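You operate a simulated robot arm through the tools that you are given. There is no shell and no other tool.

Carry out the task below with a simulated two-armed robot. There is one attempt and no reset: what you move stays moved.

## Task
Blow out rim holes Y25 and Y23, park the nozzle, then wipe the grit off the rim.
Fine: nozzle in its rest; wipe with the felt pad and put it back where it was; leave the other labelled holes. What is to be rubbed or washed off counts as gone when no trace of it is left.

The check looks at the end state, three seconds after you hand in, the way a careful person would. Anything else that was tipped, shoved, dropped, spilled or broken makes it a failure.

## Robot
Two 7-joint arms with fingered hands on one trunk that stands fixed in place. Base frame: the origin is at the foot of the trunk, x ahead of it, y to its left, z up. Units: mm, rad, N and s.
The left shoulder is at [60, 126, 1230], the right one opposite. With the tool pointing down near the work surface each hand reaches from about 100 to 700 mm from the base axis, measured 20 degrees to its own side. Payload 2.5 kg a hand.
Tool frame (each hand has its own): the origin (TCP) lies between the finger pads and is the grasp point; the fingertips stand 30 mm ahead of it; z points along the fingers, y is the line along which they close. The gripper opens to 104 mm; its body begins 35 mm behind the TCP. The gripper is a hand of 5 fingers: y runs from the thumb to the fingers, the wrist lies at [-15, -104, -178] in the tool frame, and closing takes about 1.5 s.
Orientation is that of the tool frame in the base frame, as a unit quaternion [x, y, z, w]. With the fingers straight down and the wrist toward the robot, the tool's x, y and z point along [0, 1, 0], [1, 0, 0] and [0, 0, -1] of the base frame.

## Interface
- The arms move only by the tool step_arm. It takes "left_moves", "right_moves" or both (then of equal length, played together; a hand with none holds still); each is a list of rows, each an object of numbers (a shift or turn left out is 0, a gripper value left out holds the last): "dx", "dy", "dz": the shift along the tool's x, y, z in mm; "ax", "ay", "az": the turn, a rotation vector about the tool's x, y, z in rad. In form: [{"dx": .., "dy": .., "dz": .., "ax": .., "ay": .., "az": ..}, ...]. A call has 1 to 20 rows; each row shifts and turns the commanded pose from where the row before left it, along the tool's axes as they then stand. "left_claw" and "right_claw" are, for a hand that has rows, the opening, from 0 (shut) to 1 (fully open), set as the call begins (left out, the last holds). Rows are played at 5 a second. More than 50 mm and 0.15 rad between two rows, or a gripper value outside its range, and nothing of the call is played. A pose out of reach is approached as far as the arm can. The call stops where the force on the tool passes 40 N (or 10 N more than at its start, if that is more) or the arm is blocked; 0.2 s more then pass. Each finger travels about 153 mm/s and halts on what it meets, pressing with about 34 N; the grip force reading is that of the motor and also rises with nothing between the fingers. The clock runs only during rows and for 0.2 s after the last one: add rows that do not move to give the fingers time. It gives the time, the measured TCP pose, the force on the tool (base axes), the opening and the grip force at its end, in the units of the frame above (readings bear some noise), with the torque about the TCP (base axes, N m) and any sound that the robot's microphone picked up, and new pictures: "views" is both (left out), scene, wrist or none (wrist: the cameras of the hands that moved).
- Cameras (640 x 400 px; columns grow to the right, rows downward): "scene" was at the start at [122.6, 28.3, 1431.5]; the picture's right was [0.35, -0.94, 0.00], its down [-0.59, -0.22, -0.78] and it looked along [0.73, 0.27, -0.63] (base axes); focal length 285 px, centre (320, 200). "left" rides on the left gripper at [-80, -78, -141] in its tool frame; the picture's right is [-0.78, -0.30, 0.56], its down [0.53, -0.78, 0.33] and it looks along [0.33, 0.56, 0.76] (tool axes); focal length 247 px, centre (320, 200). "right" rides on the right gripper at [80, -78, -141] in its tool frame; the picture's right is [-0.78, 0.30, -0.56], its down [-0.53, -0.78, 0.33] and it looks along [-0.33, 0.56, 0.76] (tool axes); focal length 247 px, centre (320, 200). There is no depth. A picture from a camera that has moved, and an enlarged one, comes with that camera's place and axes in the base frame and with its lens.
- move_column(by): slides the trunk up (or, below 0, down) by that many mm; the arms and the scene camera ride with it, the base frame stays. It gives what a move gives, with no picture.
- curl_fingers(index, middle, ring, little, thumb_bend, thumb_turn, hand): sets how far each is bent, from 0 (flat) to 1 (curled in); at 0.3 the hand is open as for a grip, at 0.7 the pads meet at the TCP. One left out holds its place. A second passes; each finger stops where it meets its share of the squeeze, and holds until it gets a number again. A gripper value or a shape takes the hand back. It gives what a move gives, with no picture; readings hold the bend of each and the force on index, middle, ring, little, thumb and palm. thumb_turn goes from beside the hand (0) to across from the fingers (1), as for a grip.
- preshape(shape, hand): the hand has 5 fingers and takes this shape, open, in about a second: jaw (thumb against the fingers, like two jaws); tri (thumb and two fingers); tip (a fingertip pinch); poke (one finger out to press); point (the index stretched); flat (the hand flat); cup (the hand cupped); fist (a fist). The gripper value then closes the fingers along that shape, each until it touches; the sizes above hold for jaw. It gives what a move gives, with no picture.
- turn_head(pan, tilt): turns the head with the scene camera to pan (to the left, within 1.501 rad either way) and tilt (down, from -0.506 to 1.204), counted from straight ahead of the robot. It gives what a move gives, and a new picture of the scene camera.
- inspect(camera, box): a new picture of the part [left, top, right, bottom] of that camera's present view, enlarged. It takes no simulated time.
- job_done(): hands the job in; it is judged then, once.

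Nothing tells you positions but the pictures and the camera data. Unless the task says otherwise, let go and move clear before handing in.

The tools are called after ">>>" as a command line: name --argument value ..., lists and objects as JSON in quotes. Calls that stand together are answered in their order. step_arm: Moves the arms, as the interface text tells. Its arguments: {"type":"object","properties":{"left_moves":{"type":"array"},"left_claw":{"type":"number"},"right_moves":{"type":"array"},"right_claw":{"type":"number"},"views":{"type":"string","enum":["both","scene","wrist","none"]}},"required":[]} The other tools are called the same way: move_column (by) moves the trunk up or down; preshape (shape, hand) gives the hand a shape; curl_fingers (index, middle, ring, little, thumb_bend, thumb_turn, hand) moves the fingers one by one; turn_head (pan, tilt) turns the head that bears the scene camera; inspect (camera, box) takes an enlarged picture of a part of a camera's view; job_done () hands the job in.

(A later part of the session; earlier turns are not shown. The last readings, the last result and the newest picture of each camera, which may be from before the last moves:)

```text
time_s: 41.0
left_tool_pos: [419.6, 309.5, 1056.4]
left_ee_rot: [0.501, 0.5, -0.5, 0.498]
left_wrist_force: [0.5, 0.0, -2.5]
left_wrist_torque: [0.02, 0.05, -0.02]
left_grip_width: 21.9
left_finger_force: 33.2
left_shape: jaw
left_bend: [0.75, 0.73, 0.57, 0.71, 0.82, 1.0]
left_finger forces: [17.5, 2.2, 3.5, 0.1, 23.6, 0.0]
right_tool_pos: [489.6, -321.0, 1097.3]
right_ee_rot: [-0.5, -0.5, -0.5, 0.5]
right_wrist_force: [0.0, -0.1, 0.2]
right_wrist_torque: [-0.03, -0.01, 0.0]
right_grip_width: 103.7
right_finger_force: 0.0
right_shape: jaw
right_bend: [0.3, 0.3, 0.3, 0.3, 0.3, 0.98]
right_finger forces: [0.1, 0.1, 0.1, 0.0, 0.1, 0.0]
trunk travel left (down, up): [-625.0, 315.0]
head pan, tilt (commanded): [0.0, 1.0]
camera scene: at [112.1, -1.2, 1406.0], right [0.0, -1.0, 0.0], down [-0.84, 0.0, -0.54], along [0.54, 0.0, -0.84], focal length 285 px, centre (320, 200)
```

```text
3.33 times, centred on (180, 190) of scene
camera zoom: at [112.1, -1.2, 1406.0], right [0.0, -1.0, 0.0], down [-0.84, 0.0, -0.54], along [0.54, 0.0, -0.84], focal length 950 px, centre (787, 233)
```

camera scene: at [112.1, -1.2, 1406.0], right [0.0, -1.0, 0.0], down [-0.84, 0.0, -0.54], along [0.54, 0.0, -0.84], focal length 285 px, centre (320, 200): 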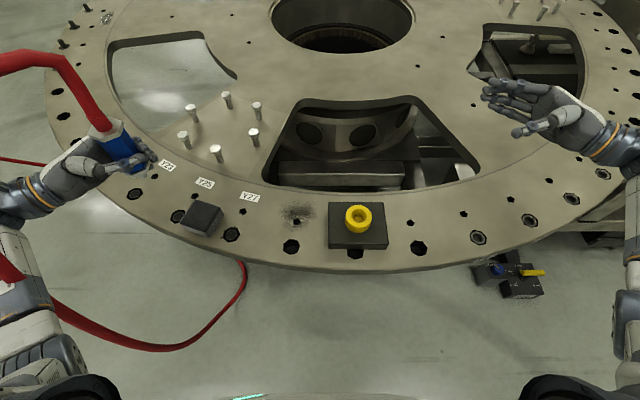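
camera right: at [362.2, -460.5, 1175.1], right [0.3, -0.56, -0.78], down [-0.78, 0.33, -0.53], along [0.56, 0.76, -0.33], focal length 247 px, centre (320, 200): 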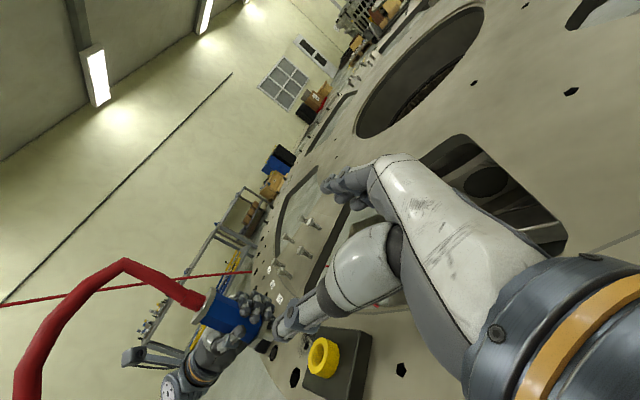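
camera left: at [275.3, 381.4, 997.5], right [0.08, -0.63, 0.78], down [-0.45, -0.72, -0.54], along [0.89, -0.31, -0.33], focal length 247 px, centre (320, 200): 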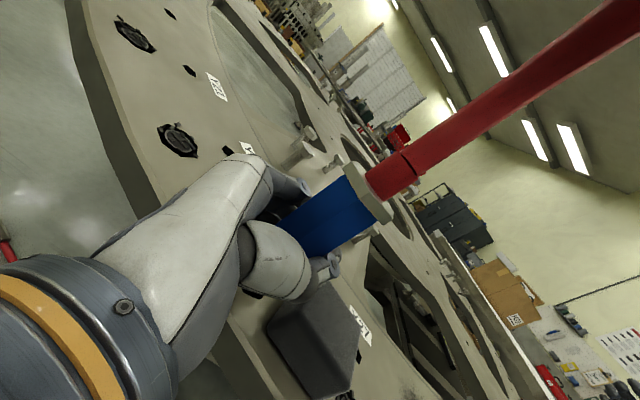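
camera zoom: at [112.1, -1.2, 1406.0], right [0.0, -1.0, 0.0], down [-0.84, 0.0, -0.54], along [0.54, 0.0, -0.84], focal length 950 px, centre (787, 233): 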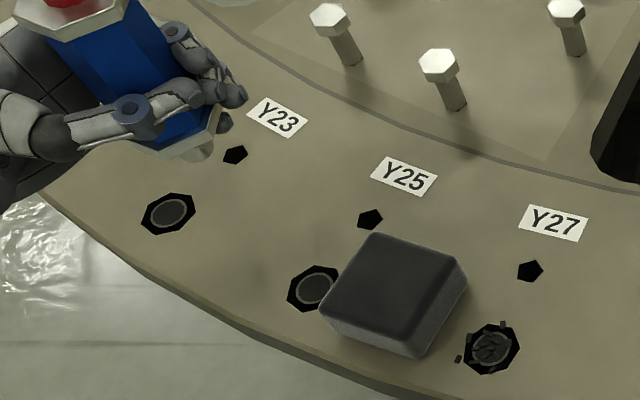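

Both Y23 and Y25 are clear. Next I'll carry the nozzle back over the rest's yellow socket.

>>> step_arm --left_moves '[{"dz": 35, "dy": -3}, {"dz": 35, "dy": -3}, {"dz": 35, "dy": -3}, {"dz": 35, "dy": -3}, {"dz": 35, "dy": -3}, {"dz": 35, "dy": -3}, {"dz": 35, "dy": -3}, {"dz": 35, "dy": -3}, {"dz": 35, "dy": -3}, {"dz": 35, "dy": -3}, {"dz": 38, "dy": -2}, {}, {}]' --views "scene"

>>> inspect --camera "scene" --box '[300, 110, 440, 260]'

>>> inspect --camera "right" --box '[160, 270, 340, 400]'

```text
time_s: 43.8
left_tool_pos: [391.0, -79.3, 1056.9]
left_ee_rot: [0.5, 0.5, -0.5, 0.5]
left_wrist_force: [0.6, -0.1, -2.5]
left_wrist_torque: [-0.01, 0.03, -0.02]
left_grip_width: 22.0
left_finger_force: 33.9
left_shape: jaw
left_bend: [0.75, 0.73, 0.57, 0.71, 0.82, 1.0]
left_finger forces: [17.1, 2.1, 3.3, 0.0, 23.4, 0.0]
right_tool_pos: [489.8, -320.4, 1097.3]
right_ee_rot: [0.5, 0.5, 0.5, -0.5]
right_wrist_force: [0.5, 0.6, 0.3]
right_wrist_torque: [0.0, 0.04, -0.01]
right_grip_width: 103.8
right_finger_force: 0.1
right_shape: jaw
right_bend: [0.3, 0.3, 0.3, 0.3, 0.3, 0.98]
right_finger forces: [0.0, 0.1, 0.0, 0.1, 0.1, 0.1]
trunk travel left (down, up): [-625.0, 315.0]
head pan, tilt (commanded): [0.0, 1.0]
camera scene: at [112.0, -1.5, 1406.0], right [0.0, -1.0, 0.0], down [-0.84, 0.0, -0.54], along [0.54, 0.0, -0.84], focal length 285 px, centre (320, 200)
```

scene: 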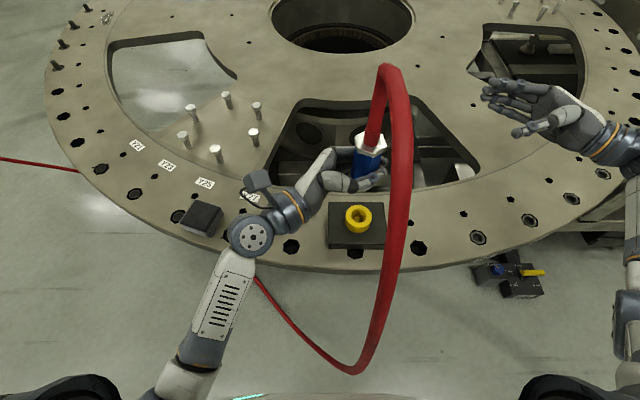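

```text
2.67 times, centred on (370, 185) of scene
camera zoom: at [112.0, -1.5, 1406.0], right [0.0, -1.0, 0.0], down [-0.84, 0.0, -0.54], along [0.54, 0.0, -0.84], focal length 760 px, centre (187, 240)
```

zoom: 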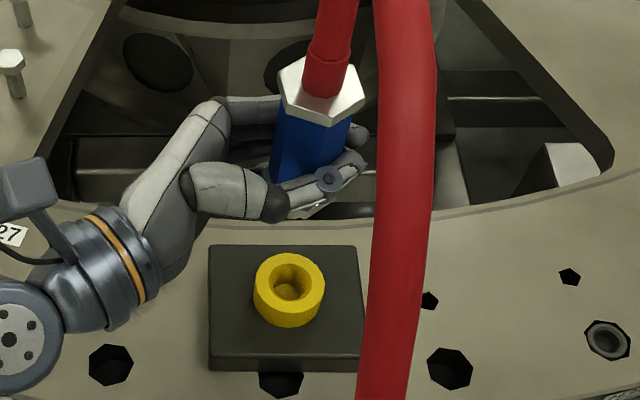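

```text
3.08 times, centred on (250, 335) of right
camera zoom: at [411.9, -460.8, 1176.6], right [0.3, -0.56, -0.78], down [-0.78, 0.33, -0.53], along [0.56, 0.76, -0.33], focal length 760 px, centre (535, -215)
```

zoom: 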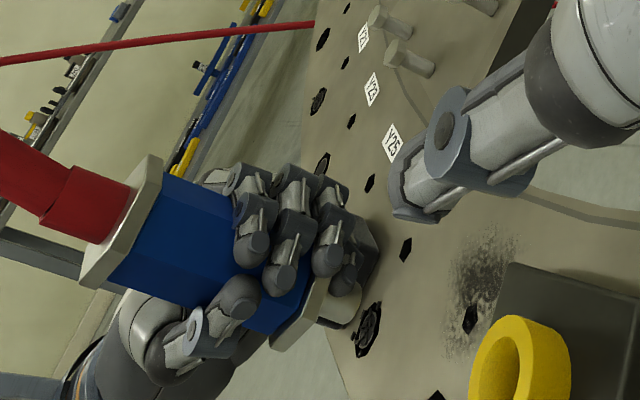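

The nozzle sits slightly differently in the hand now (a few mm toward the palm), so I'll correct roughly and lower to just above the socket. Then I'll compare tip and socket from both cameras.

>>> step_arm --left_moves '[{"dx": 20, "dy": -4.5, "dz": 3}, {"dx": 20}, {"dx": 20}, {"dx": 12}, {}, {}]' --views "none"

>>> inspect --camera "scene" --box '[310, 160, 410, 250]'

>>> inspect --camera "right" --box '[220, 310, 360, 400]'

```text
time_s: 45.2
left_tool_pos: [386.1, -81.1, 983.2]
left_ee_rot: [0.501, 0.501, -0.499, 0.499]
left_wrist_force: [-0.2, -0.5, -2.8]
left_wrist_torque: [-0.04, -0.01, 0.02]
left_grip_width: 21.9
left_finger_force: 34.2
left_shape: jaw
left_bend: [0.75, 0.73, 0.57, 0.71, 0.82, 1.0]
left_finger forces: [17.1, 2.2, 3.2, 0.1, 23.4, 0.1]
right_tool_pos: [489.7, -320.1, 1097.1]
right_ee_rot: [-0.499, -0.5, -0.5, 0.5]
right_wrist_force: [-0.6, 0.6, 0.2]
right_wrist_torque: [0.02, -0.01, -0.01]
right_grip_width: 104.0
right_finger_force: 0.0
right_shape: jaw
right_bend: [0.3, 0.3, 0.3, 0.3, 0.3, 0.98]
right_finger forces: [0.0, 0.1, 0.0, 0.0, 0.0, 0.0]
trunk travel left (down, up): [-625.0, 315.0]
head pan, tilt (commanded): [0.0, 1.0]
```

```text
4.44 times, centred on (360, 205) of scene
camera zoom: at [111.9, -1.5, 1406.0], right [0.0, -1.0, 0.0], down [-0.84, 0.0, -0.54], along [0.54, 0.0, -0.84], focal length 1266 px, centre (142, 178)
```

zoom: 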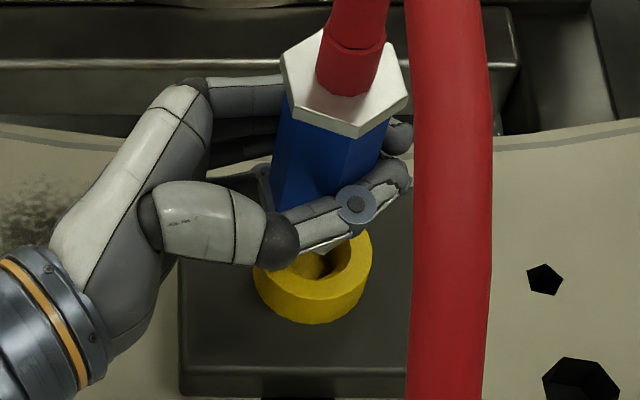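

```text
4.44 times, centred on (290, 355) of right
camera zoom: at [411.9, -460.8, 1176.6], right [0.3, -0.56, -0.78], down [-0.78, 0.33, -0.53], along [0.56, 0.76, -0.33], focal length 1098 px, centre (453, -489)
```

zoom: 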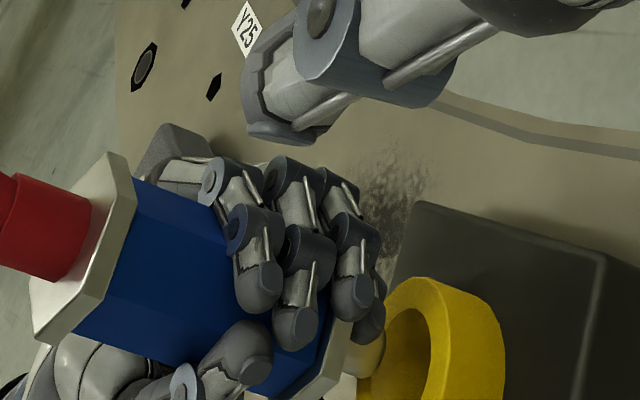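

>>> inspect --camera "right" --box '[265, 350, 345, 400]'

>>> inspect --camera "left" --box '[200, 200, 400, 400]'

```text
8.00 times, centred on (305, 375) of right
camera zoom: at [411.9, -460.8, 1176.6], right [0.3, -0.56, -0.78], down [-0.78, 0.33, -0.53], along [0.56, 0.76, -0.33], focal length 1976 px, centre (440, -1200)
```

zoom: 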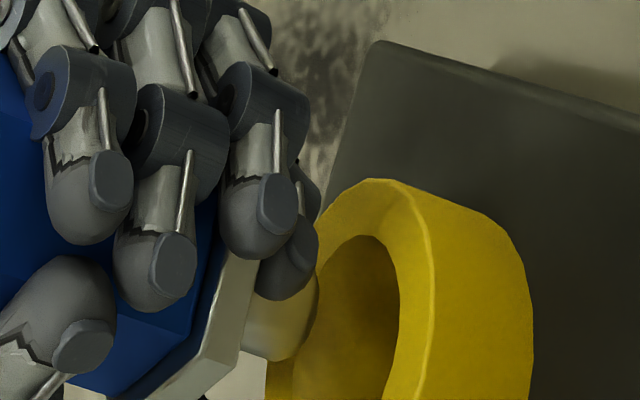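

```text
2.00 times, centred on (300, 300) of left
camera zoom: at [307.9, 60.2, 1062.4], right [-0.3, -0.56, 0.78], down [-0.78, -0.33, -0.54], along [0.56, -0.76, -0.34], focal length 494 px, centre (360, 0)
```

zoom: 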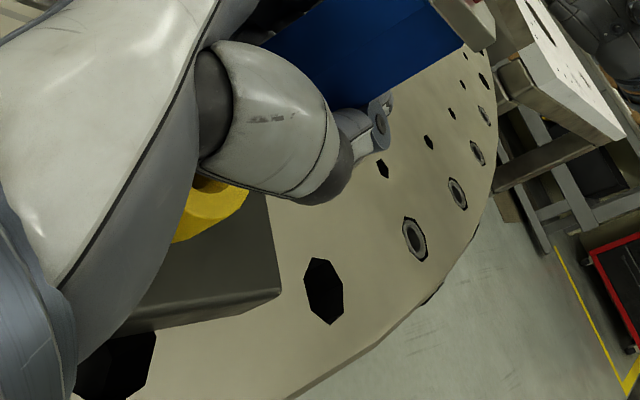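

The thumb hides the tip from the scene camera in this pose. I'll raise slightly and yaw the hand about −25° about the vertical, so the tip becomes visible above the socket.

>>> step_arm --left_moves '[{"dx": -12}, {"ax": 0.111}, {"ax": 0.111}, {"ax": 0.111}, {"ax": 0.111}, {}]' --views "scene"

>>> inspect --camera "scene" --box '[310, 150, 410, 250]'

>>> inspect --camera "right" --box '[220, 310, 360, 400]'

```text
time_s: 46.6
left_tool_pos: [384.4, -81.3, 995.4]
left_ee_rot: [-0.598, -0.377, 0.598, -0.377]
left_wrist_force: [-0.1, -0.3, -2.6]
left_wrist_torque: [-0.01, 0.01, 0.03]
left_grip_width: 21.5
left_finger_force: 33.9
left_shape: jaw
left_bend: [0.75, 0.73, 0.57, 0.71, 0.82, 1.0]
left_finger forces: [17.0, 2.3, 3.2, 0.1, 23.3, 0.0]
right_tool_pos: [490.3, -322.4, 1097.8]
right_ee_rot: [0.5, 0.5, 0.5, -0.5]
right_wrist_force: [-0.6, -0.3, -0.3]
right_wrist_torque: [0.0, 0.01, 0.0]
right_grip_width: 103.7
right_finger_force: 0.0
right_shape: jaw
right_bend: [0.3, 0.3, 0.3, 0.3, 0.3, 0.98]
right_finger forces: [0.0, 0.0, 0.1, 0.0, 0.0, 0.0]
trunk travel left (down, up): [-625.0, 315.0]
head pan, tilt (commanded): [0.0, 1.0]
camera scene: at [111.9, -1.5, 1406.1], right [0.0, -1.0, 0.0], down [-0.84, 0.0, -0.54], along [0.54, 0.0, -0.84], focal length 285 px, centre (320, 200)
```

scene: 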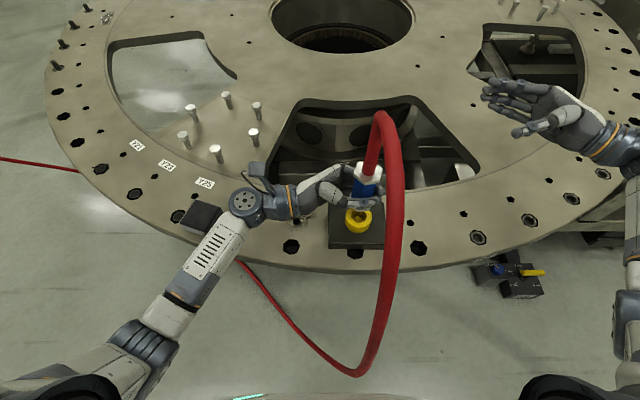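

```text
4.00 times, centred on (360, 200) of scene
camera zoom: at [111.9, -1.5, 1406.1], right [0.0, -1.0, 0.0], down [-0.84, 0.0, -0.54], along [0.54, 0.0, -0.84], focal length 1140 px, centre (160, 200)
```

zoom: 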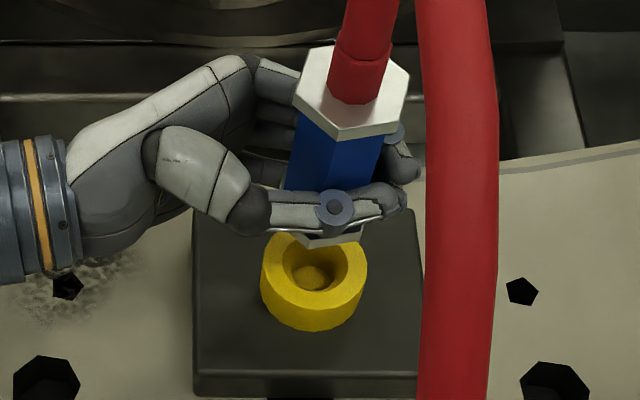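

```text
4.44 times, centred on (290, 355) of right
camera zoom: at [411.9, -460.8, 1176.6], right [0.3, -0.56, -0.78], down [-0.78, 0.33, -0.53], along [0.56, 0.76, -0.33], focal length 1098 px, centre (453, -489)
```

zoom: 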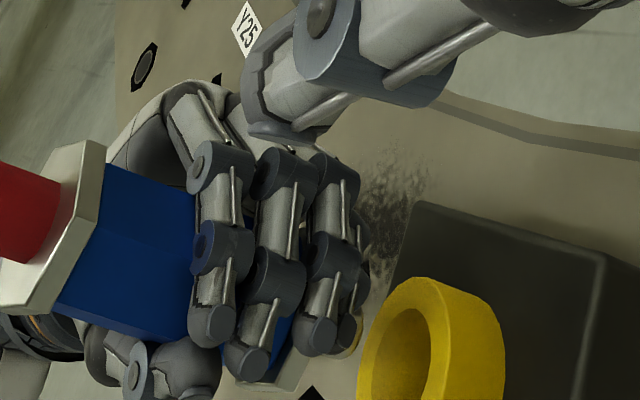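

The nozzle has slid up about 6 mm in my grip, with its axis roughly (+5, +6) mm from the TCP. The socket is at (389, −78) with a generous funnel. I'll rotate back to the original heading and set the TCP to about (384, −84) before lowering.

>>> step_arm --left_moves '[{"ax": -0.111}, {"ax": -0.111}, {"ax": -0.111}, {"ax": -0.111}, {"dy": -1.5, "dz": 3}, {}, {}]' --views "none"

>>> inspect --camera "scene" --box '[310, 150, 410, 250]'

>>> inspect --camera "right" --box '[220, 310, 360, 400]'

```text
time_s: 48.2
left_tool_pos: [383.2, -83.4, 994.5]
left_ee_rot: [0.5, 0.5, -0.499, 0.5]
left_wrist_force: [0.8, -0.5, -2.2]
left_wrist_torque: [0.01, 0.03, 0.02]
left_grip_width: 21.8
left_finger_force: 34.1
left_shape: jaw
left_bend: [0.75, 0.73, 0.59, 0.71, 0.82, 1.0]
left_finger forces: [17.2, 2.1, 3.7, 0.3, 23.7, 0.0]
right_tool_pos: [489.7, -319.7, 1097.3]
right_ee_rot: [0.5, 0.5, 0.5, -0.5]
right_wrist_force: [-0.3, 0.3, -0.8]
right_wrist_torque: [0.01, -0.01, -0.03]
right_grip_width: 103.6
right_finger_force: 0.1
right_shape: jaw
right_bend: [0.3, 0.3, 0.3, 0.3, 0.3, 0.98]
right_finger forces: [0.0, 0.0, 0.1, 0.0, 0.0, 0.0]
trunk travel left (down, up): [-625.0, 315.0]
head pan, tilt (commanded): [0.0, 1.0]
```

```text
4.00 times, centred on (360, 200) of scene
camera zoom: at [111.9, -1.5, 1406.0], right [0.0, -1.0, 0.0], down [-0.84, 0.0, -0.54], along [0.54, 0.0, -0.84], focal length 1140 px, centre (160, 200)
```

zoom: 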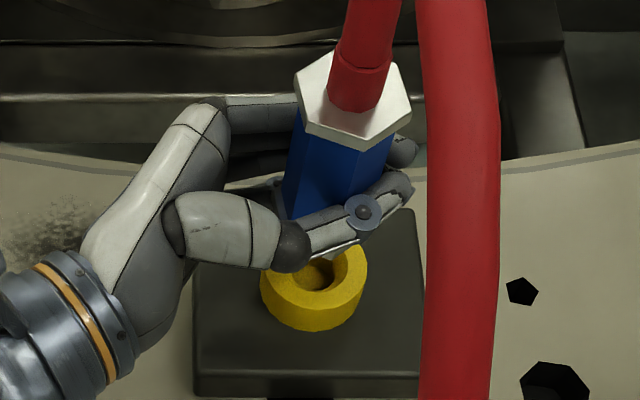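

```text
4.44 times, centred on (290, 355) of right
camera zoom: at [411.9, -460.8, 1176.6], right [0.3, -0.56, -0.78], down [-0.78, 0.33, -0.53], along [0.56, 0.76, -0.33], focal length 1098 px, centre (453, -489)
```

zoom: 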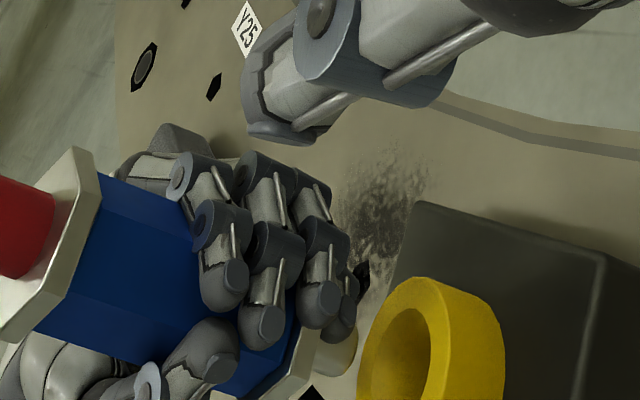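

From both cameras the nozzle axis now sits over the socket within about 2–3 mm. I'll lower slowly into the funnel, watching the force.

>>> step_arm --left_moves '[{"dx": 6}, {"dx": 6}, {"dx": 6}, {"dx": 5}, {"dx": 4}, {"dx": 4}, {}]' --views "none"

>>> inspect --camera "scene" --box '[310, 150, 410, 250]'

>>> inspect --camera "right" --box '[220, 310, 360, 400]'

```text
time_s: 49.8
left_tool_pos: [382.9, -83.8, 967.8]
left_ee_rot: [0.5, 0.498, -0.499, 0.503]
left_wrist_force: [1.6, 1.6, 12.2]
left_wrist_torque: [0.42, -0.47, -0.02]
left_grip_width: 21.8
left_finger_force: 33.3
left_shape: jaw
left_bend: [0.75, 0.73, 0.6, 0.71, 0.83, 1.0]
left_finger forces: [16.9, 2.2, 3.9, 20.9, 23.4, 0.0]
right_tool_pos: [489.2, -320.8, 1098.1]
right_ee_rot: [0.501, 0.501, 0.5, -0.499]
right_wrist_force: [-0.5, 0.8, -0.1]
right_wrist_torque: [-0.01, 0.02, 0.03]
right_grip_width: 103.7
right_finger_force: 0.0
right_shape: jaw
right_bend: [0.3, 0.3, 0.3, 0.3, 0.3, 0.98]
right_finger forces: [0.1, 0.0, 0.0, 0.1, 0.1, 0.0]
trunk travel left (down, up): [-625.0, 315.0]
head pan, tilt (commanded): [0.0, 1.0]
```

```text
4.00 times, centred on (360, 200) of scene
camera zoom: at [110.9, -1.1, 1406.4], right [0.0, -1.0, 0.0], down [-0.84, 0.0, -0.54], along [0.54, 0.0, -0.84], focal length 1140 px, centre (160, 200)
```

zoom: 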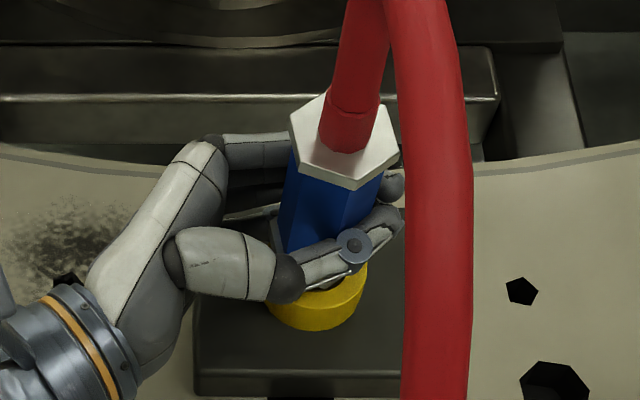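

```text
4.44 times, centred on (290, 355) of right
camera zoom: at [411.1, -460.5, 1177.3], right [0.3, -0.56, -0.78], down [-0.78, 0.33, -0.54], along [0.56, 0.76, -0.33], focal length 1098 px, centre (453, -489)
```

zoom: 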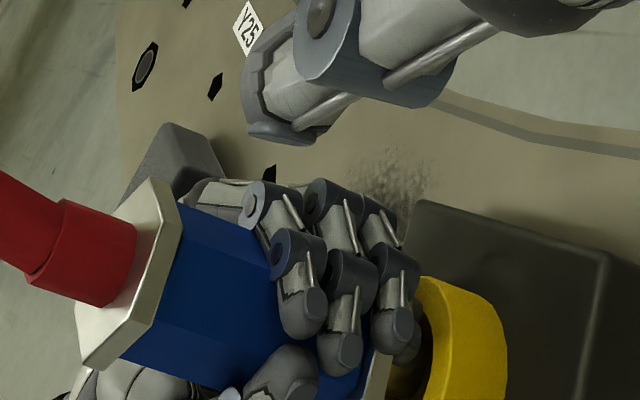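

The little finger, curled beneath the collar, is bearing on the socket ring (21 N). I'll back up a few mm and straighten just that finger.

>>> step_arm --left_moves '[{"dx": -4}, {"dx": -4}, {"dx": -4}, {}]' --views "none"

>>> curl_fingers --hand "left" --little 0.3

>>> inspect --camera "right" --box '[220, 310, 360, 400]'

>>> inspect --camera "scene" --box '[310, 150, 410, 250]'

```text
time_s: 50.8
left_tool_pos: [381.3, -83.7, 975.5]
left_ee_rot: [0.5, 0.501, -0.5, 0.498]
left_wrist_force: [0.1, -0.7, -2.7]
left_wrist_torque: [-0.01, -0.03, -0.04]
left_grip_width: 21.8
left_finger_force: 34.2
left_shape: jaw
left_bend: [0.75, 0.73, 0.6, 0.71, 0.83, 1.0]
left_finger forces: [17.2, 2.2, 3.7, 0.3, 23.6, 0.0]
right_tool_pos: [488.8, -319.9, 1096.5]
right_ee_rot: [0.501, 0.5, 0.5, -0.5]
right_wrist_force: [0.4, 0.7, 0.0]
right_wrist_torque: [0.01, -0.03, 0.03]
right_grip_width: 103.7
right_finger_force: 0.0
right_shape: jaw
right_bend: [0.3, 0.3, 0.3, 0.3, 0.3, 0.98]
right_finger forces: [0.0, 0.0, 0.0, 0.0, 0.1, 0.1]
trunk travel left (down, up): [-625.0, 315.0]
head pan, tilt (commanded): [0.0, 1.0]
```

```text
time_s: 51.8
left_tool_pos: [382.6, -84.9, 976.5]
left_ee_rot: [0.5, 0.5, -0.5, 0.5]
left_wrist_force: [0.9, -0.6, -2.2]
left_wrist_torque: [0.03, 0.02, 0.01]
left_grip_width: 1.6
left_finger_force: 23.2
left_shape: fingers
left_bend: [0.75, 0.73, 0.6, 0.3, 0.83, 1.0]
left_finger forces: [17.3, 2.2, 3.7, 0.0, 23.7, 0.1]
right_tool_pos: [490.0, -321.3, 1096.3]
right_ee_rot: [0.5, 0.5, 0.5, -0.5]
right_wrist_force: [-0.2, -0.4, -0.3]
right_wrist_torque: [0.0, -0.01, 0.0]
right_grip_width: 103.7
right_finger_force: 0.0
right_shape: jaw
right_bend: [0.3, 0.3, 0.3, 0.3, 0.3, 0.98]
right_finger forces: [0.0, 0.0, 0.1, 0.1, 0.1, 0.0]
trunk travel left (down, up): [-625.0, 315.0]
head pan, tilt (commanded): [0.0, 1.0]
```

```text
4.44 times, centred on (290, 355) of right
camera zoom: at [411.9, -460.8, 1176.6], right [0.3, -0.56, -0.78], down [-0.78, 0.33, -0.53], along [0.56, 0.76, -0.33], focal length 1098 px, centre (453, -489)
```

zoom: 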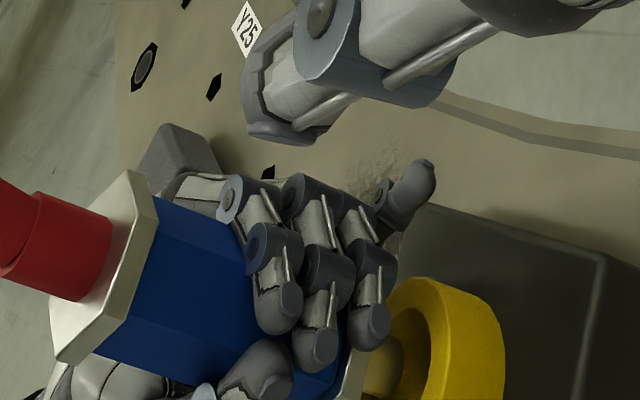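

```text
4.00 times, centred on (360, 200) of scene
camera zoom: at [111.9, -1.5, 1406.0], right [0.0, -1.0, 0.0], down [-0.84, 0.0, -0.54], along [0.54, 0.0, -0.84], focal length 1140 px, centre (160, 200)
```

zoom: 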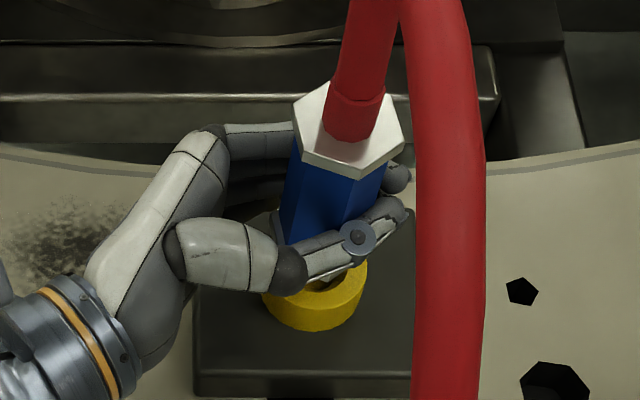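

The little finger is clear and the grip still holds. I'll continue lowering into the socket.

>>> step_arm --left_moves '[{"dx": 4}, {"dx": 4}, {"dx": 4}, {}]' --views "none"

>>> inspect --camera "right" --box '[240, 310, 360, 400]'

>>> inspect --camera "scene" --box '[310, 150, 410, 250]'

```text
time_s: 52.8
left_tool_pos: [382.3, -84.5, 965.7]
left_ee_rot: [0.501, 0.5, -0.5, 0.5]
left_wrist_force: [-0.5, -0.3, -1.7]
left_wrist_torque: [-0.04, 0.05, -0.02]
left_grip_width: 1.7
left_finger_force: 23.6
left_shape: fingers
left_bend: [0.75, 0.73, 0.6, 0.3, 0.83, 1.0]
left_finger forces: [17.3, 2.1, 3.7, 0.0, 23.7, 0.0]
right_tool_pos: [489.6, -321.0, 1097.0]
right_ee_rot: [0.5, 0.5, 0.5, -0.5]
right_wrist_force: [0.0, 0.4, 0.0]
right_wrist_torque: [-0.03, 0.0, 0.0]
right_grip_width: 103.8
right_finger_force: 0.1
right_shape: jaw
right_bend: [0.3, 0.3, 0.3, 0.3, 0.3, 0.98]
right_finger forces: [0.0, 0.0, 0.0, 0.0, 0.0, 0.0]
trunk travel left (down, up): [-625.0, 315.0]
head pan, tilt (commanded): [0.0, 1.0]
```

```text
4.44 times, centred on (300, 355) of right
camera zoom: at [411.9, -460.8, 1176.6], right [0.3, -0.56, -0.78], down [-0.78, 0.33, -0.53], along [0.56, 0.76, -0.33], focal length 1098 px, centre (409, -489)
```

zoom: 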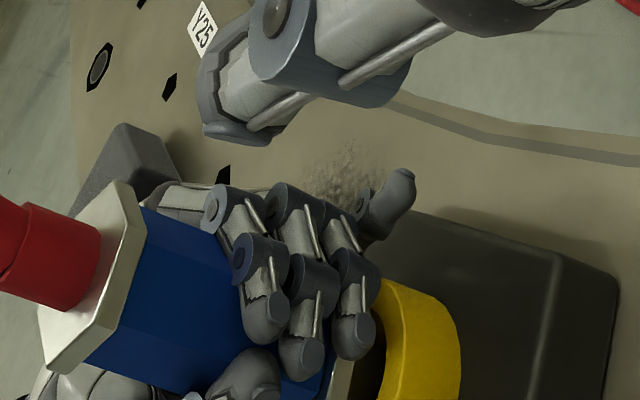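

```text
4.00 times, centred on (360, 200) of scene
camera zoom: at [111.9, -1.5, 1406.0], right [0.0, -1.0, 0.0], down [-0.84, 0.0, -0.54], along [0.54, 0.0, -0.84], focal length 1140 px, centre (160, 200)
```

zoom: 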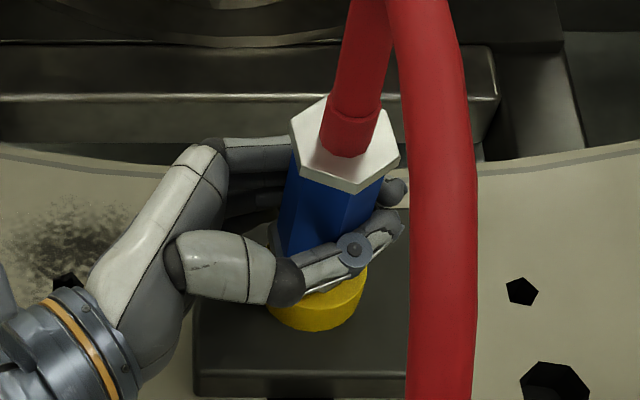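

>>> step_arm --left_moves '[{"dx": 3}, {"dx": 3}, {"dx": 3}, {"dx": 3}, {}]' --views "none"

>>> inspect --camera "right" --box '[240, 310, 360, 400]'

>>> inspect --camera "scene" --box '[310, 150, 410, 250]'

```text
time_s: 54.0
left_tool_pos: [383.4, -84.9, 951.1]
left_ee_rot: [0.5, 0.501, -0.499, 0.499]
left_wrist_force: [-0.2, -0.4, -3.5]
left_wrist_torque: [-0.02, 0.0, 0.01]
left_grip_width: 1.7
left_finger_force: 23.5
left_shape: fingers
left_bend: [0.75, 0.73, 0.6, 0.3, 0.83, 1.0]
left_finger forces: [17.3, 2.1, 3.7, 0.0, 23.6, 0.1]
right_tool_pos: [488.7, -320.5, 1096.4]
right_ee_rot: [0.5, 0.5, 0.5, -0.5]
right_wrist_force: [0.4, 1.1, -0.5]
right_wrist_torque: [0.01, -0.02, 0.02]
right_grip_width: 103.8
right_finger_force: 0.1
right_shape: jaw
right_bend: [0.3, 0.3, 0.3, 0.3, 0.3, 0.98]
right_finger forces: [0.0, 0.0, 0.0, 0.0, 0.0, 0.0]
trunk travel left (down, up): [-625.0, 315.0]
head pan, tilt (commanded): [0.0, 1.0]
```

```text
4.44 times, centred on (300, 355) of right
camera zoom: at [411.9, -460.8, 1176.6], right [0.3, -0.56, -0.78], down [-0.78, 0.33, -0.53], along [0.56, 0.76, -0.33], focal length 1098 px, centre (409, -489)
```

zoom: 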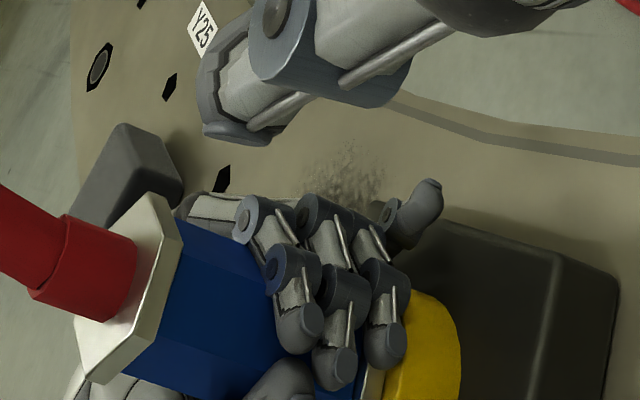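

```text
4.00 times, centred on (360, 200) of scene
camera zoom: at [111.9, -1.5, 1406.0], right [0.0, -1.0, 0.0], down [-0.84, 0.0, -0.54], along [0.54, 0.0, -0.84], focal length 1140 px, centre (160, 200)
```

zoom: 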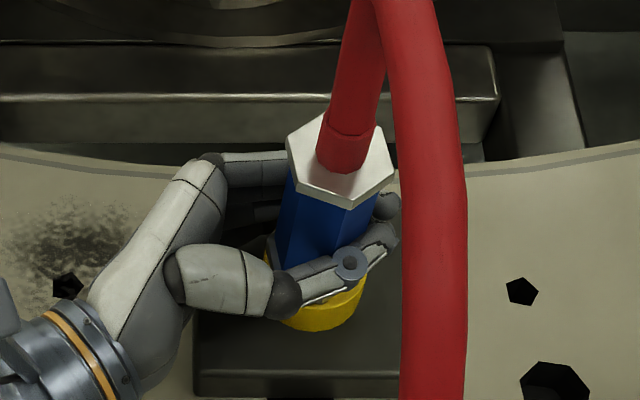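

>>> step_arm --left_moves '[{"dx": 2}, {"dx": 2}, {"dx": 2}, {}]' --views "none"

>>> inspect --camera "right" --box '[240, 310, 360, 400]'

```text
time_s: 55.0
left_tool_pos: [383.5, -85.4, 947.9]
left_ee_rot: [0.5, 0.498, -0.499, 0.503]
left_wrist_force: [0.0, 1.2, 16.7]
left_wrist_torque: [-0.04, -0.35, 0.0]
left_grip_width: 0.9
left_finger_force: 25.3
left_shape: fingers
left_bend: [0.75, 0.73, 0.6, 0.3, 0.83, 1.0]
left_finger forces: [16.6, 2.6, 8.1, 0.0, 22.9, 0.0]
right_tool_pos: [488.3, -320.1, 1098.7]
right_ee_rot: [0.5, 0.5, 0.501, -0.5]
right_wrist_force: [0.5, 0.1, 1.1]
right_wrist_torque: [0.01, 0.0, 0.02]
right_grip_width: 103.7
right_finger_force: 0.2
right_shape: jaw
right_bend: [0.3, 0.3, 0.3, 0.3, 0.3, 0.98]
right_finger forces: [0.1, 0.0, 0.1, 0.1, 0.0, 0.1]
trunk travel left (down, up): [-625.0, 315.0]
head pan, tilt (commanded): [0.0, 1.0]
```

```text
4.44 times, centred on (300, 355) of right
camera zoom: at [410.9, -460.4, 1177.5], right [0.3, -0.56, -0.78], down [-0.78, 0.33, -0.54], along [0.56, 0.76, -0.33], focal length 1098 px, centre (409, -489)
```

zoom: 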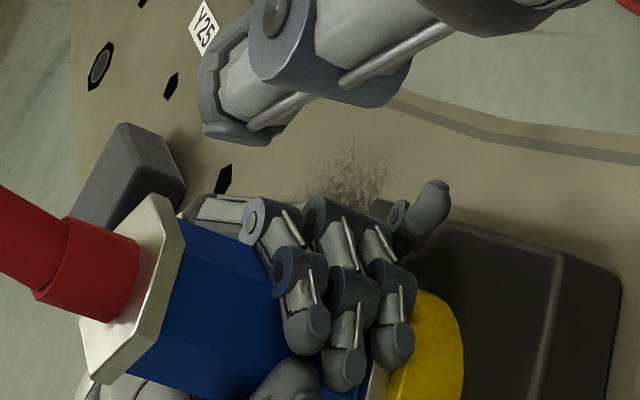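

The ring finger now bears on the socket ring. I'll ease up 3 mm, straighten the ring finger too, and then settle the rest of the way.

>>> step_arm --left_moves '[{"dx": -3}, {}]' --views "none"

>>> curl_fingers --hand "left" --ring 0.3 --little 0.3

>>> step_arm --left_moves '[{"dx": 2}, {"dx": 2}, {}]' --views "none"

>>> inspect --camera "right" --box '[240, 310, 360, 400]'

>>> inspect --camera "scene" --box '[310, 150, 410, 250]'

```text
time_s: 55.6
left_tool_pos: [382.0, -83.1, 948.7]
left_ee_rot: [0.5, 0.5, -0.499, 0.5]
left_wrist_force: [5.1, -0.5, 12.7]
left_wrist_torque: [-0.08, -0.39, -0.03]
left_grip_width: 1.0
left_finger_force: 26.0
left_shape: fingers
left_bend: [0.75, 0.73, 0.59, 0.3, 0.83, 1.0]
left_finger forces: [18.4, 3.3, 8.3, 0.0, 22.9, 0.0]
right_tool_pos: [489.2, -320.4, 1098.5]
right_ee_rot: [0.499, 0.501, 0.5, -0.5]
right_wrist_force: [-0.2, 0.2, 0.8]
right_wrist_torque: [-0.02, -0.04, 0.0]
right_grip_width: 103.6
right_finger_force: 0.1
right_shape: jaw
right_bend: [0.3, 0.3, 0.3, 0.3, 0.3, 0.98]
right_finger forces: [0.0, 0.0, 0.1, 0.0, 0.0, 0.0]
trunk travel left (down, up): [-625.0, 315.0]
head pan, tilt (commanded): [0.0, 1.0]
```

```text
time_s: 56.6
left_tool_pos: [382.4, -84.3, 949.2]
left_ee_rot: [-0.5, -0.5, 0.5, -0.5]
left_wrist_force: [1.8, -1.1, 10.9]
left_wrist_torque: [0.0, -0.08, -0.02]
left_grip_width: 1.1
left_finger_force: 22.6
left_shape: fingers
left_bend: [0.75, 0.73, 0.3, 0.3, 0.83, 1.0]
left_finger forces: [20.2, 3.4, 0.1, 0.0, 23.0, 0.1]
right_tool_pos: [489.1, -320.8, 1098.0]
right_ee_rot: [0.501, 0.499, 0.5, -0.5]
right_wrist_force: [-0.2, 0.1, 0.9]
right_wrist_torque: [0.04, 0.01, 0.02]
right_grip_width: 103.5
right_finger_force: 0.0
right_shape: jaw
right_bend: [0.3, 0.3, 0.3, 0.3, 0.3, 0.98]
right_finger forces: [0.0, 0.0, 0.0, 0.0, 0.0, 0.0]
trunk travel left (down, up): [-625.0, 315.0]
head pan, tilt (commanded): [0.0, 1.0]
```

```text
time_s: 57.4
left_tool_pos: [381.3, -83.2, 948.6]
left_ee_rot: [0.501, 0.497, -0.5, 0.501]
left_wrist_force: [-0.5, -1.7, 19.3]
left_wrist_torque: [0.04, -0.19, -0.06]
left_grip_width: 0.5
left_finger_force: 23.4
left_shape: fingers
left_bend: [0.75, 0.73, 0.3, 0.3, 0.83, 1.0]
left_finger forces: [20.4, 3.1, 0.1, 0.1, 22.4, 0.4]
right_tool_pos: [489.1, -320.4, 1098.0]
right_ee_rot: [0.5, 0.501, 0.5, -0.5]
right_wrist_force: [0.1, -0.1, 0.0]
right_wrist_torque: [0.05, -0.03, -0.03]
right_grip_width: 103.8
right_finger_force: 0.0
right_shape: jaw
right_bend: [0.3, 0.3, 0.3, 0.3, 0.3, 0.98]
right_finger forces: [0.0, 0.1, 0.0, 0.0, 0.0, 0.0]
trunk travel left (down, up): [-625.0, 315.0]
head pan, tilt (commanded): [0.0, 1.0]
```

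```text
4.44 times, centred on (300, 355) of right
camera zoom: at [410.7, -460.6, 1177.4], right [0.3, -0.56, -0.78], down [-0.78, 0.33, -0.54], along [0.56, 0.76, -0.33], focal length 1098 px, centre (409, -489)
```

zoom: 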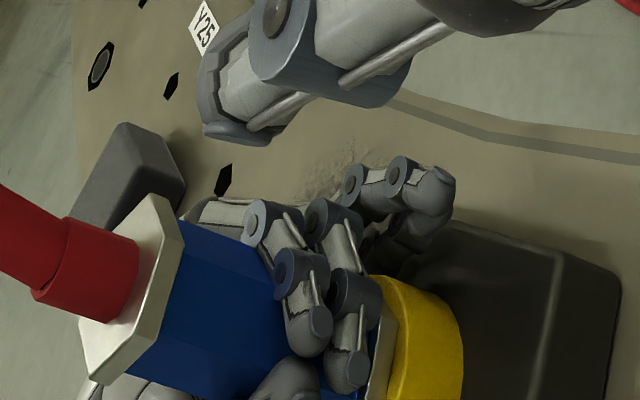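

```text
4.00 times, centred on (360, 200) of scene
camera zoom: at [110.3, -1.3, 1406.3], right [0.0, -1.0, 0.0], down [-0.84, 0.0, -0.54], along [0.54, 0.0, -0.84], focal length 1140 px, centre (160, 200)
```

zoom: 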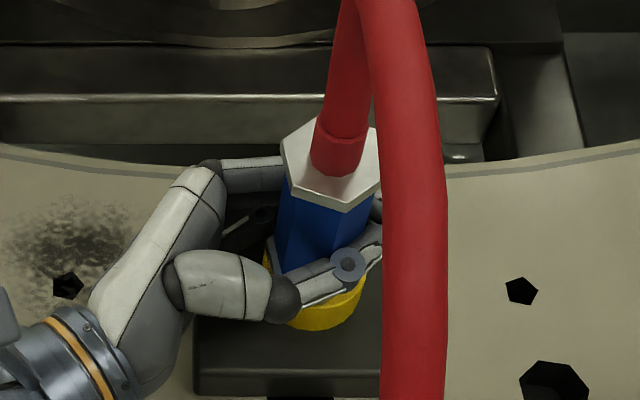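

The collar now sits on the socket ring and the nozzle looks seated. I'll relieve the downward push and then open the hand.

>>> step_arm --left_moves '[{"dx": -2}, {"dx": -2}, {}]' --views "none"

>>> step_arm --left_moves '[{}, {}, {}, {}, {}, {}, {}, {}, {}]' --left_claw 1 --views "none"

>>> inspect --camera "right" --box '[220, 310, 360, 400]'

>>> inspect --camera "scene" --box '[310, 150, 410, 250]'

```text
time_s: 58.2
left_tool_pos: [382.6, -83.7, 948.0]
left_ee_rot: [0.501, 0.5, -0.499, 0.5]
left_wrist_force: [-1.4, -2.8, 7.4]
left_wrist_torque: [0.03, -0.05, -0.06]
left_grip_width: 0.8
left_finger_force: 23.3
left_shape: fingers
left_bend: [0.75, 0.73, 0.3, 0.3, 0.83, 1.0]
left_finger forces: [20.1, 3.5, 0.0, 0.0, 23.2, 0.0]
right_tool_pos: [489.3, -321.1, 1096.8]
right_ee_rot: [0.5, 0.501, 0.5, -0.5]
right_wrist_force: [-0.1, -0.5, -0.2]
right_wrist_torque: [-0.03, -0.04, -0.01]
right_grip_width: 103.6
right_finger_force: 0.1
right_shape: jaw
right_bend: [0.3, 0.3, 0.3, 0.3, 0.3, 0.98]
right_finger forces: [0.1, 0.1, 0.0, 0.1, 0.1, 0.1]
trunk travel left (down, up): [-625.0, 315.0]
head pan, tilt (commanded): [0.0, 1.0]
```

```text
time_s: 60.2
left_tool_pos: [382.1, -84.2, 949.9]
left_ee_rot: [0.5, 0.5, -0.5, 0.5]
left_wrist_force: [-0.2, 0.5, 0.2]
left_wrist_torque: [-0.02, 0.01, -0.02]
left_grip_width: 103.8
left_finger_force: 0.1
left_shape: jaw
left_bend: [0.3, 0.3, 0.3, 0.3, 0.3, 0.98]
left_finger forces: [0.0, 0.1, 0.1, 0.1, 0.0, 0.0]
right_tool_pos: [489.9, -320.8, 1098.7]
right_ee_rot: [-0.5, -0.5, -0.5, 0.5]
right_wrist_force: [0.5, -0.2, -0.2]
right_wrist_torque: [-0.01, 0.0, 0.04]
right_grip_width: 103.7
right_finger_force: 0.0
right_shape: jaw
right_bend: [0.3, 0.3, 0.3, 0.3, 0.3, 0.98]
right_finger forces: [0.0, 0.1, 0.1, 0.1, 0.1, 0.0]
trunk travel left (down, up): [-625.0, 315.0]
head pan, tilt (commanded): [0.0, 1.0]
```

```text
4.44 times, centred on (290, 355) of right
camera zoom: at [411.8, -460.7, 1176.7], right [0.3, -0.56, -0.78], down [-0.78, 0.33, -0.53], along [0.56, 0.76, -0.33], focal length 1098 px, centre (453, -489)
```

zoom: 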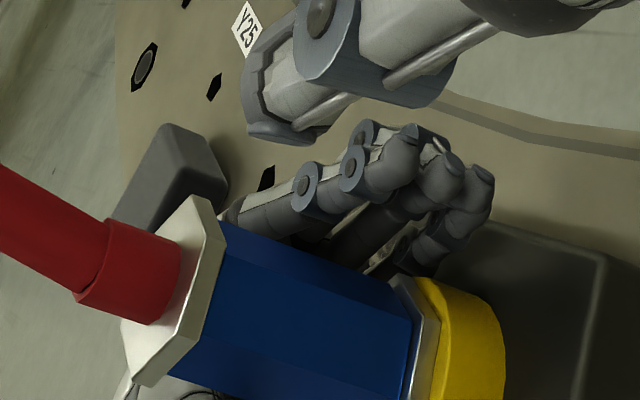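

```text
4.00 times, centred on (360, 200) of scene
camera zoom: at [111.8, -1.4, 1406.1], right [0.0, -1.0, 0.0], down [-0.84, 0.0, -0.54], along [0.54, 0.0, -0.84], focal length 1140 px, centre (160, 200)
```

zoom: 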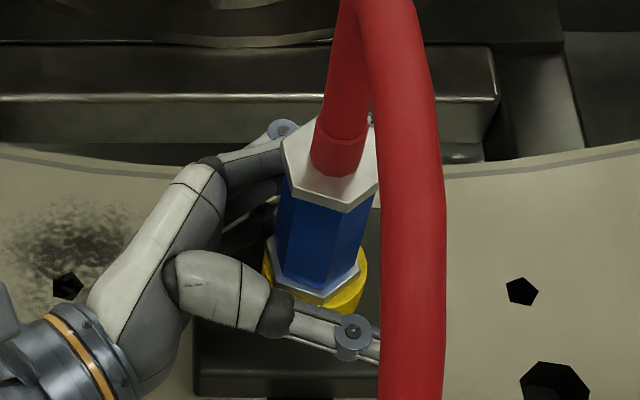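

The nozzle stands in its socket with the collar on the ring. I'll back the open hand straight out along +y.

>>> step_arm --left_moves '[{"dz": -15}, {"dz": -20}, {"dz": -30}, {"dz": -30}, {"dz": -30}, {"dz": -30, "dx": -20}, {"dx": -40}, {"dx": -40}]' --views "scene"

>>> inspect --camera "scene" --box '[270, 130, 430, 270]'

>>> inspect --camera "right" --box '[220, 290, 380, 400]'

```text
time_s: 62.0
left_tool_pos: [380.8, 72.7, 1050.3]
left_ee_rot: [0.499, 0.501, -0.501, 0.5]
left_wrist_force: [-0.2, 0.2, 1.0]
left_wrist_torque: [-0.02, 0.0, 0.03]
left_grip_width: 103.9
left_finger_force: 0.1
left_shape: jaw
left_bend: [0.3, 0.3, 0.3, 0.3, 0.3, 0.98]
left_finger forces: [0.0, 0.0, 0.1, 0.0, 0.1, 0.0]
right_tool_pos: [490.5, -320.6, 1097.9]
right_ee_rot: [-0.5, -0.5, -0.499, 0.501]
right_wrist_force: [-0.5, -0.8, 0.6]
right_wrist_torque: [-0.02, -0.01, 0.03]
right_grip_width: 103.7
right_finger_force: 0.0
right_shape: jaw
right_bend: [0.3, 0.3, 0.3, 0.3, 0.3, 0.98]
right_finger forces: [0.0, 0.1, 0.1, 0.0, 0.1, 0.0]
trunk travel left (down, up): [-625.0, 315.0]
head pan, tilt (commanded): [0.0, 1.0]
camera scene: at [111.7, -1.4, 1406.0], right [0.0, -1.0, 0.0], down [-0.84, 0.0, -0.54], along [0.54, 0.0, -0.84], focal length 285 px, centre (320, 200)
```

scene: 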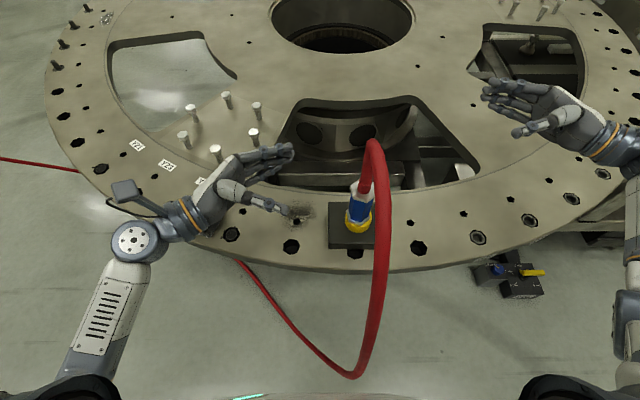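

```text
2.86 times, centred on (350, 200) of scene
camera zoom: at [111.7, -1.4, 1406.0], right [0.0, -1.0, 0.0], down [-0.84, 0.0, -0.54], along [0.54, 0.0, -0.84], focal length 814 px, centre (234, 200)
```

zoom: 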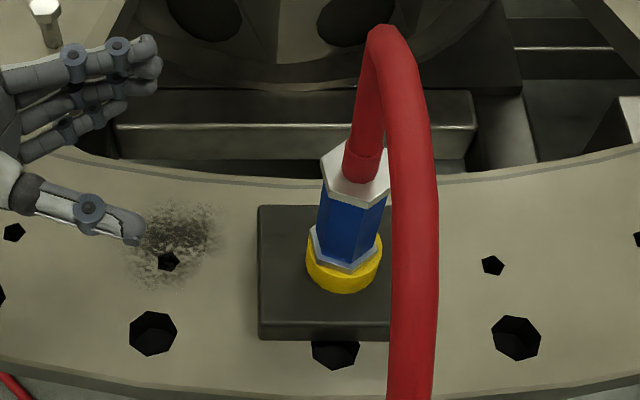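

```text
3.64 times, centred on (300, 345) of right
camera zoom: at [411.7, -460.7, 1176.7], right [0.3, -0.56, -0.78], down [-0.78, 0.33, -0.53], along [0.56, 0.76, -0.33], focal length 898 px, centre (393, -327)
```

zoom: 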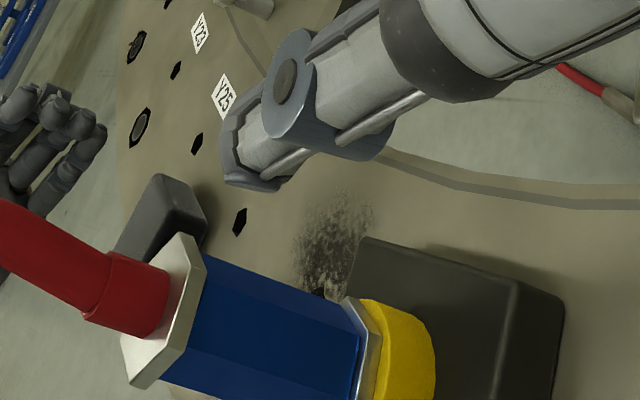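

The nozzle is parked and the rest hasn't moved. Now for the felt pad: I'll raise the left hand, turn its fingers down again away from the pad, and take a clear look at the pad and grit.

>>> step_arm --left_moves '[{"dx": -40, "dz": -20}, {"dx": -40, "dz": -20}, {"dx": -40, "dz": -20}, {"ay": 0.1428}, {"ay": 0.1428}, {"ay": 0.1428}, {"ay": 0.1428}, {"ay": 0.1428}, {"ay": 0.1428}, {"ay": 0.1428}, {"ay": 0.1428}, {"ay": 0.1428}, {"ay": 0.1428}, {"ay": 0.1428}, {"dy": 40}, {"dy": 40}, {"dy": 40}]' --views "both"

```text
time_s: 65.6
left_tool_pos: [504.0, 130.8, 1170.4]
left_ee_rot: [0.707, 0.708, 0.0, -0.001]
left_wrist_force: [0.3, 0.1, -0.4]
left_wrist_torque: [-0.03, 0.02, 0.01]
left_grip_width: 103.6
left_finger_force: 0.0
left_shape: jaw
left_bend: [0.3, 0.3, 0.3, 0.3, 0.3, 0.98]
left_finger forces: [0.1, 0.0, 0.0, 0.0, 0.0, 0.0]
right_tool_pos: [490.3, -321.3, 1097.3]
right_ee_rot: [0.5, 0.5, 0.499, -0.5]
right_wrist_force: [0.4, 0.3, -0.2]
right_wrist_torque: [0.05, 0.02, -0.02]
right_grip_width: 103.9
right_finger_force: 0.1
right_shape: jaw
right_bend: [0.3, 0.3, 0.3, 0.3, 0.3, 0.98]
right_finger forces: [0.0, 0.0, 0.0, 0.1, 0.0, 0.0]
trunk travel left (down, up): [-625.0, 315.0]
head pan, tilt (commanded): [0.0, 1.0]
camera scene: at [112.2, -1.6, 1406.0], right [0.0, -1.0, 0.0], down [-0.84, 0.0, -0.54], along [0.54, 0.0, -0.84], focal length 285 px, centre (320, 200)
camera left: at [426.4, 50.9, 1311.3], right [-0.3, -0.78, -0.56], down [-0.78, 0.54, -0.33], along [0.55, 0.34, -0.76], focal length 247 px, centre (320, 200)
```

scene: 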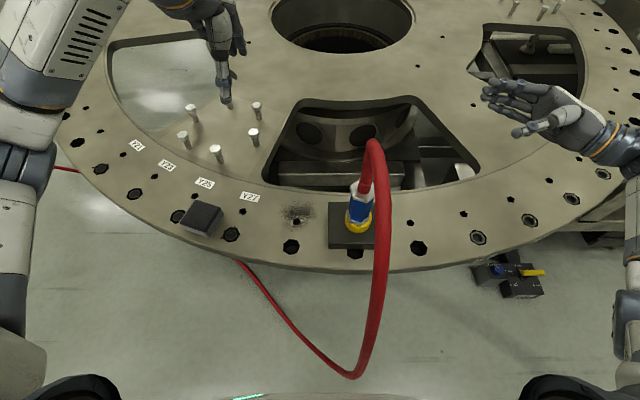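
left: 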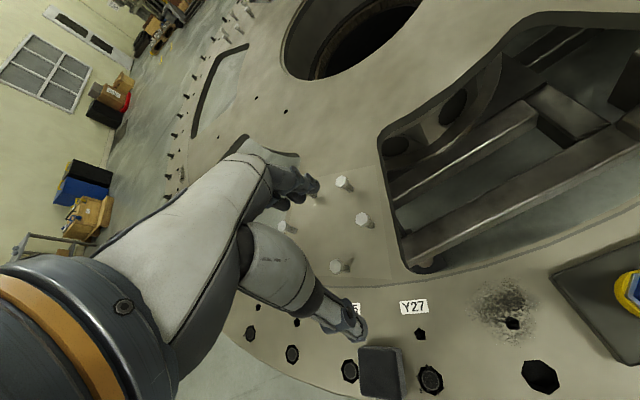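

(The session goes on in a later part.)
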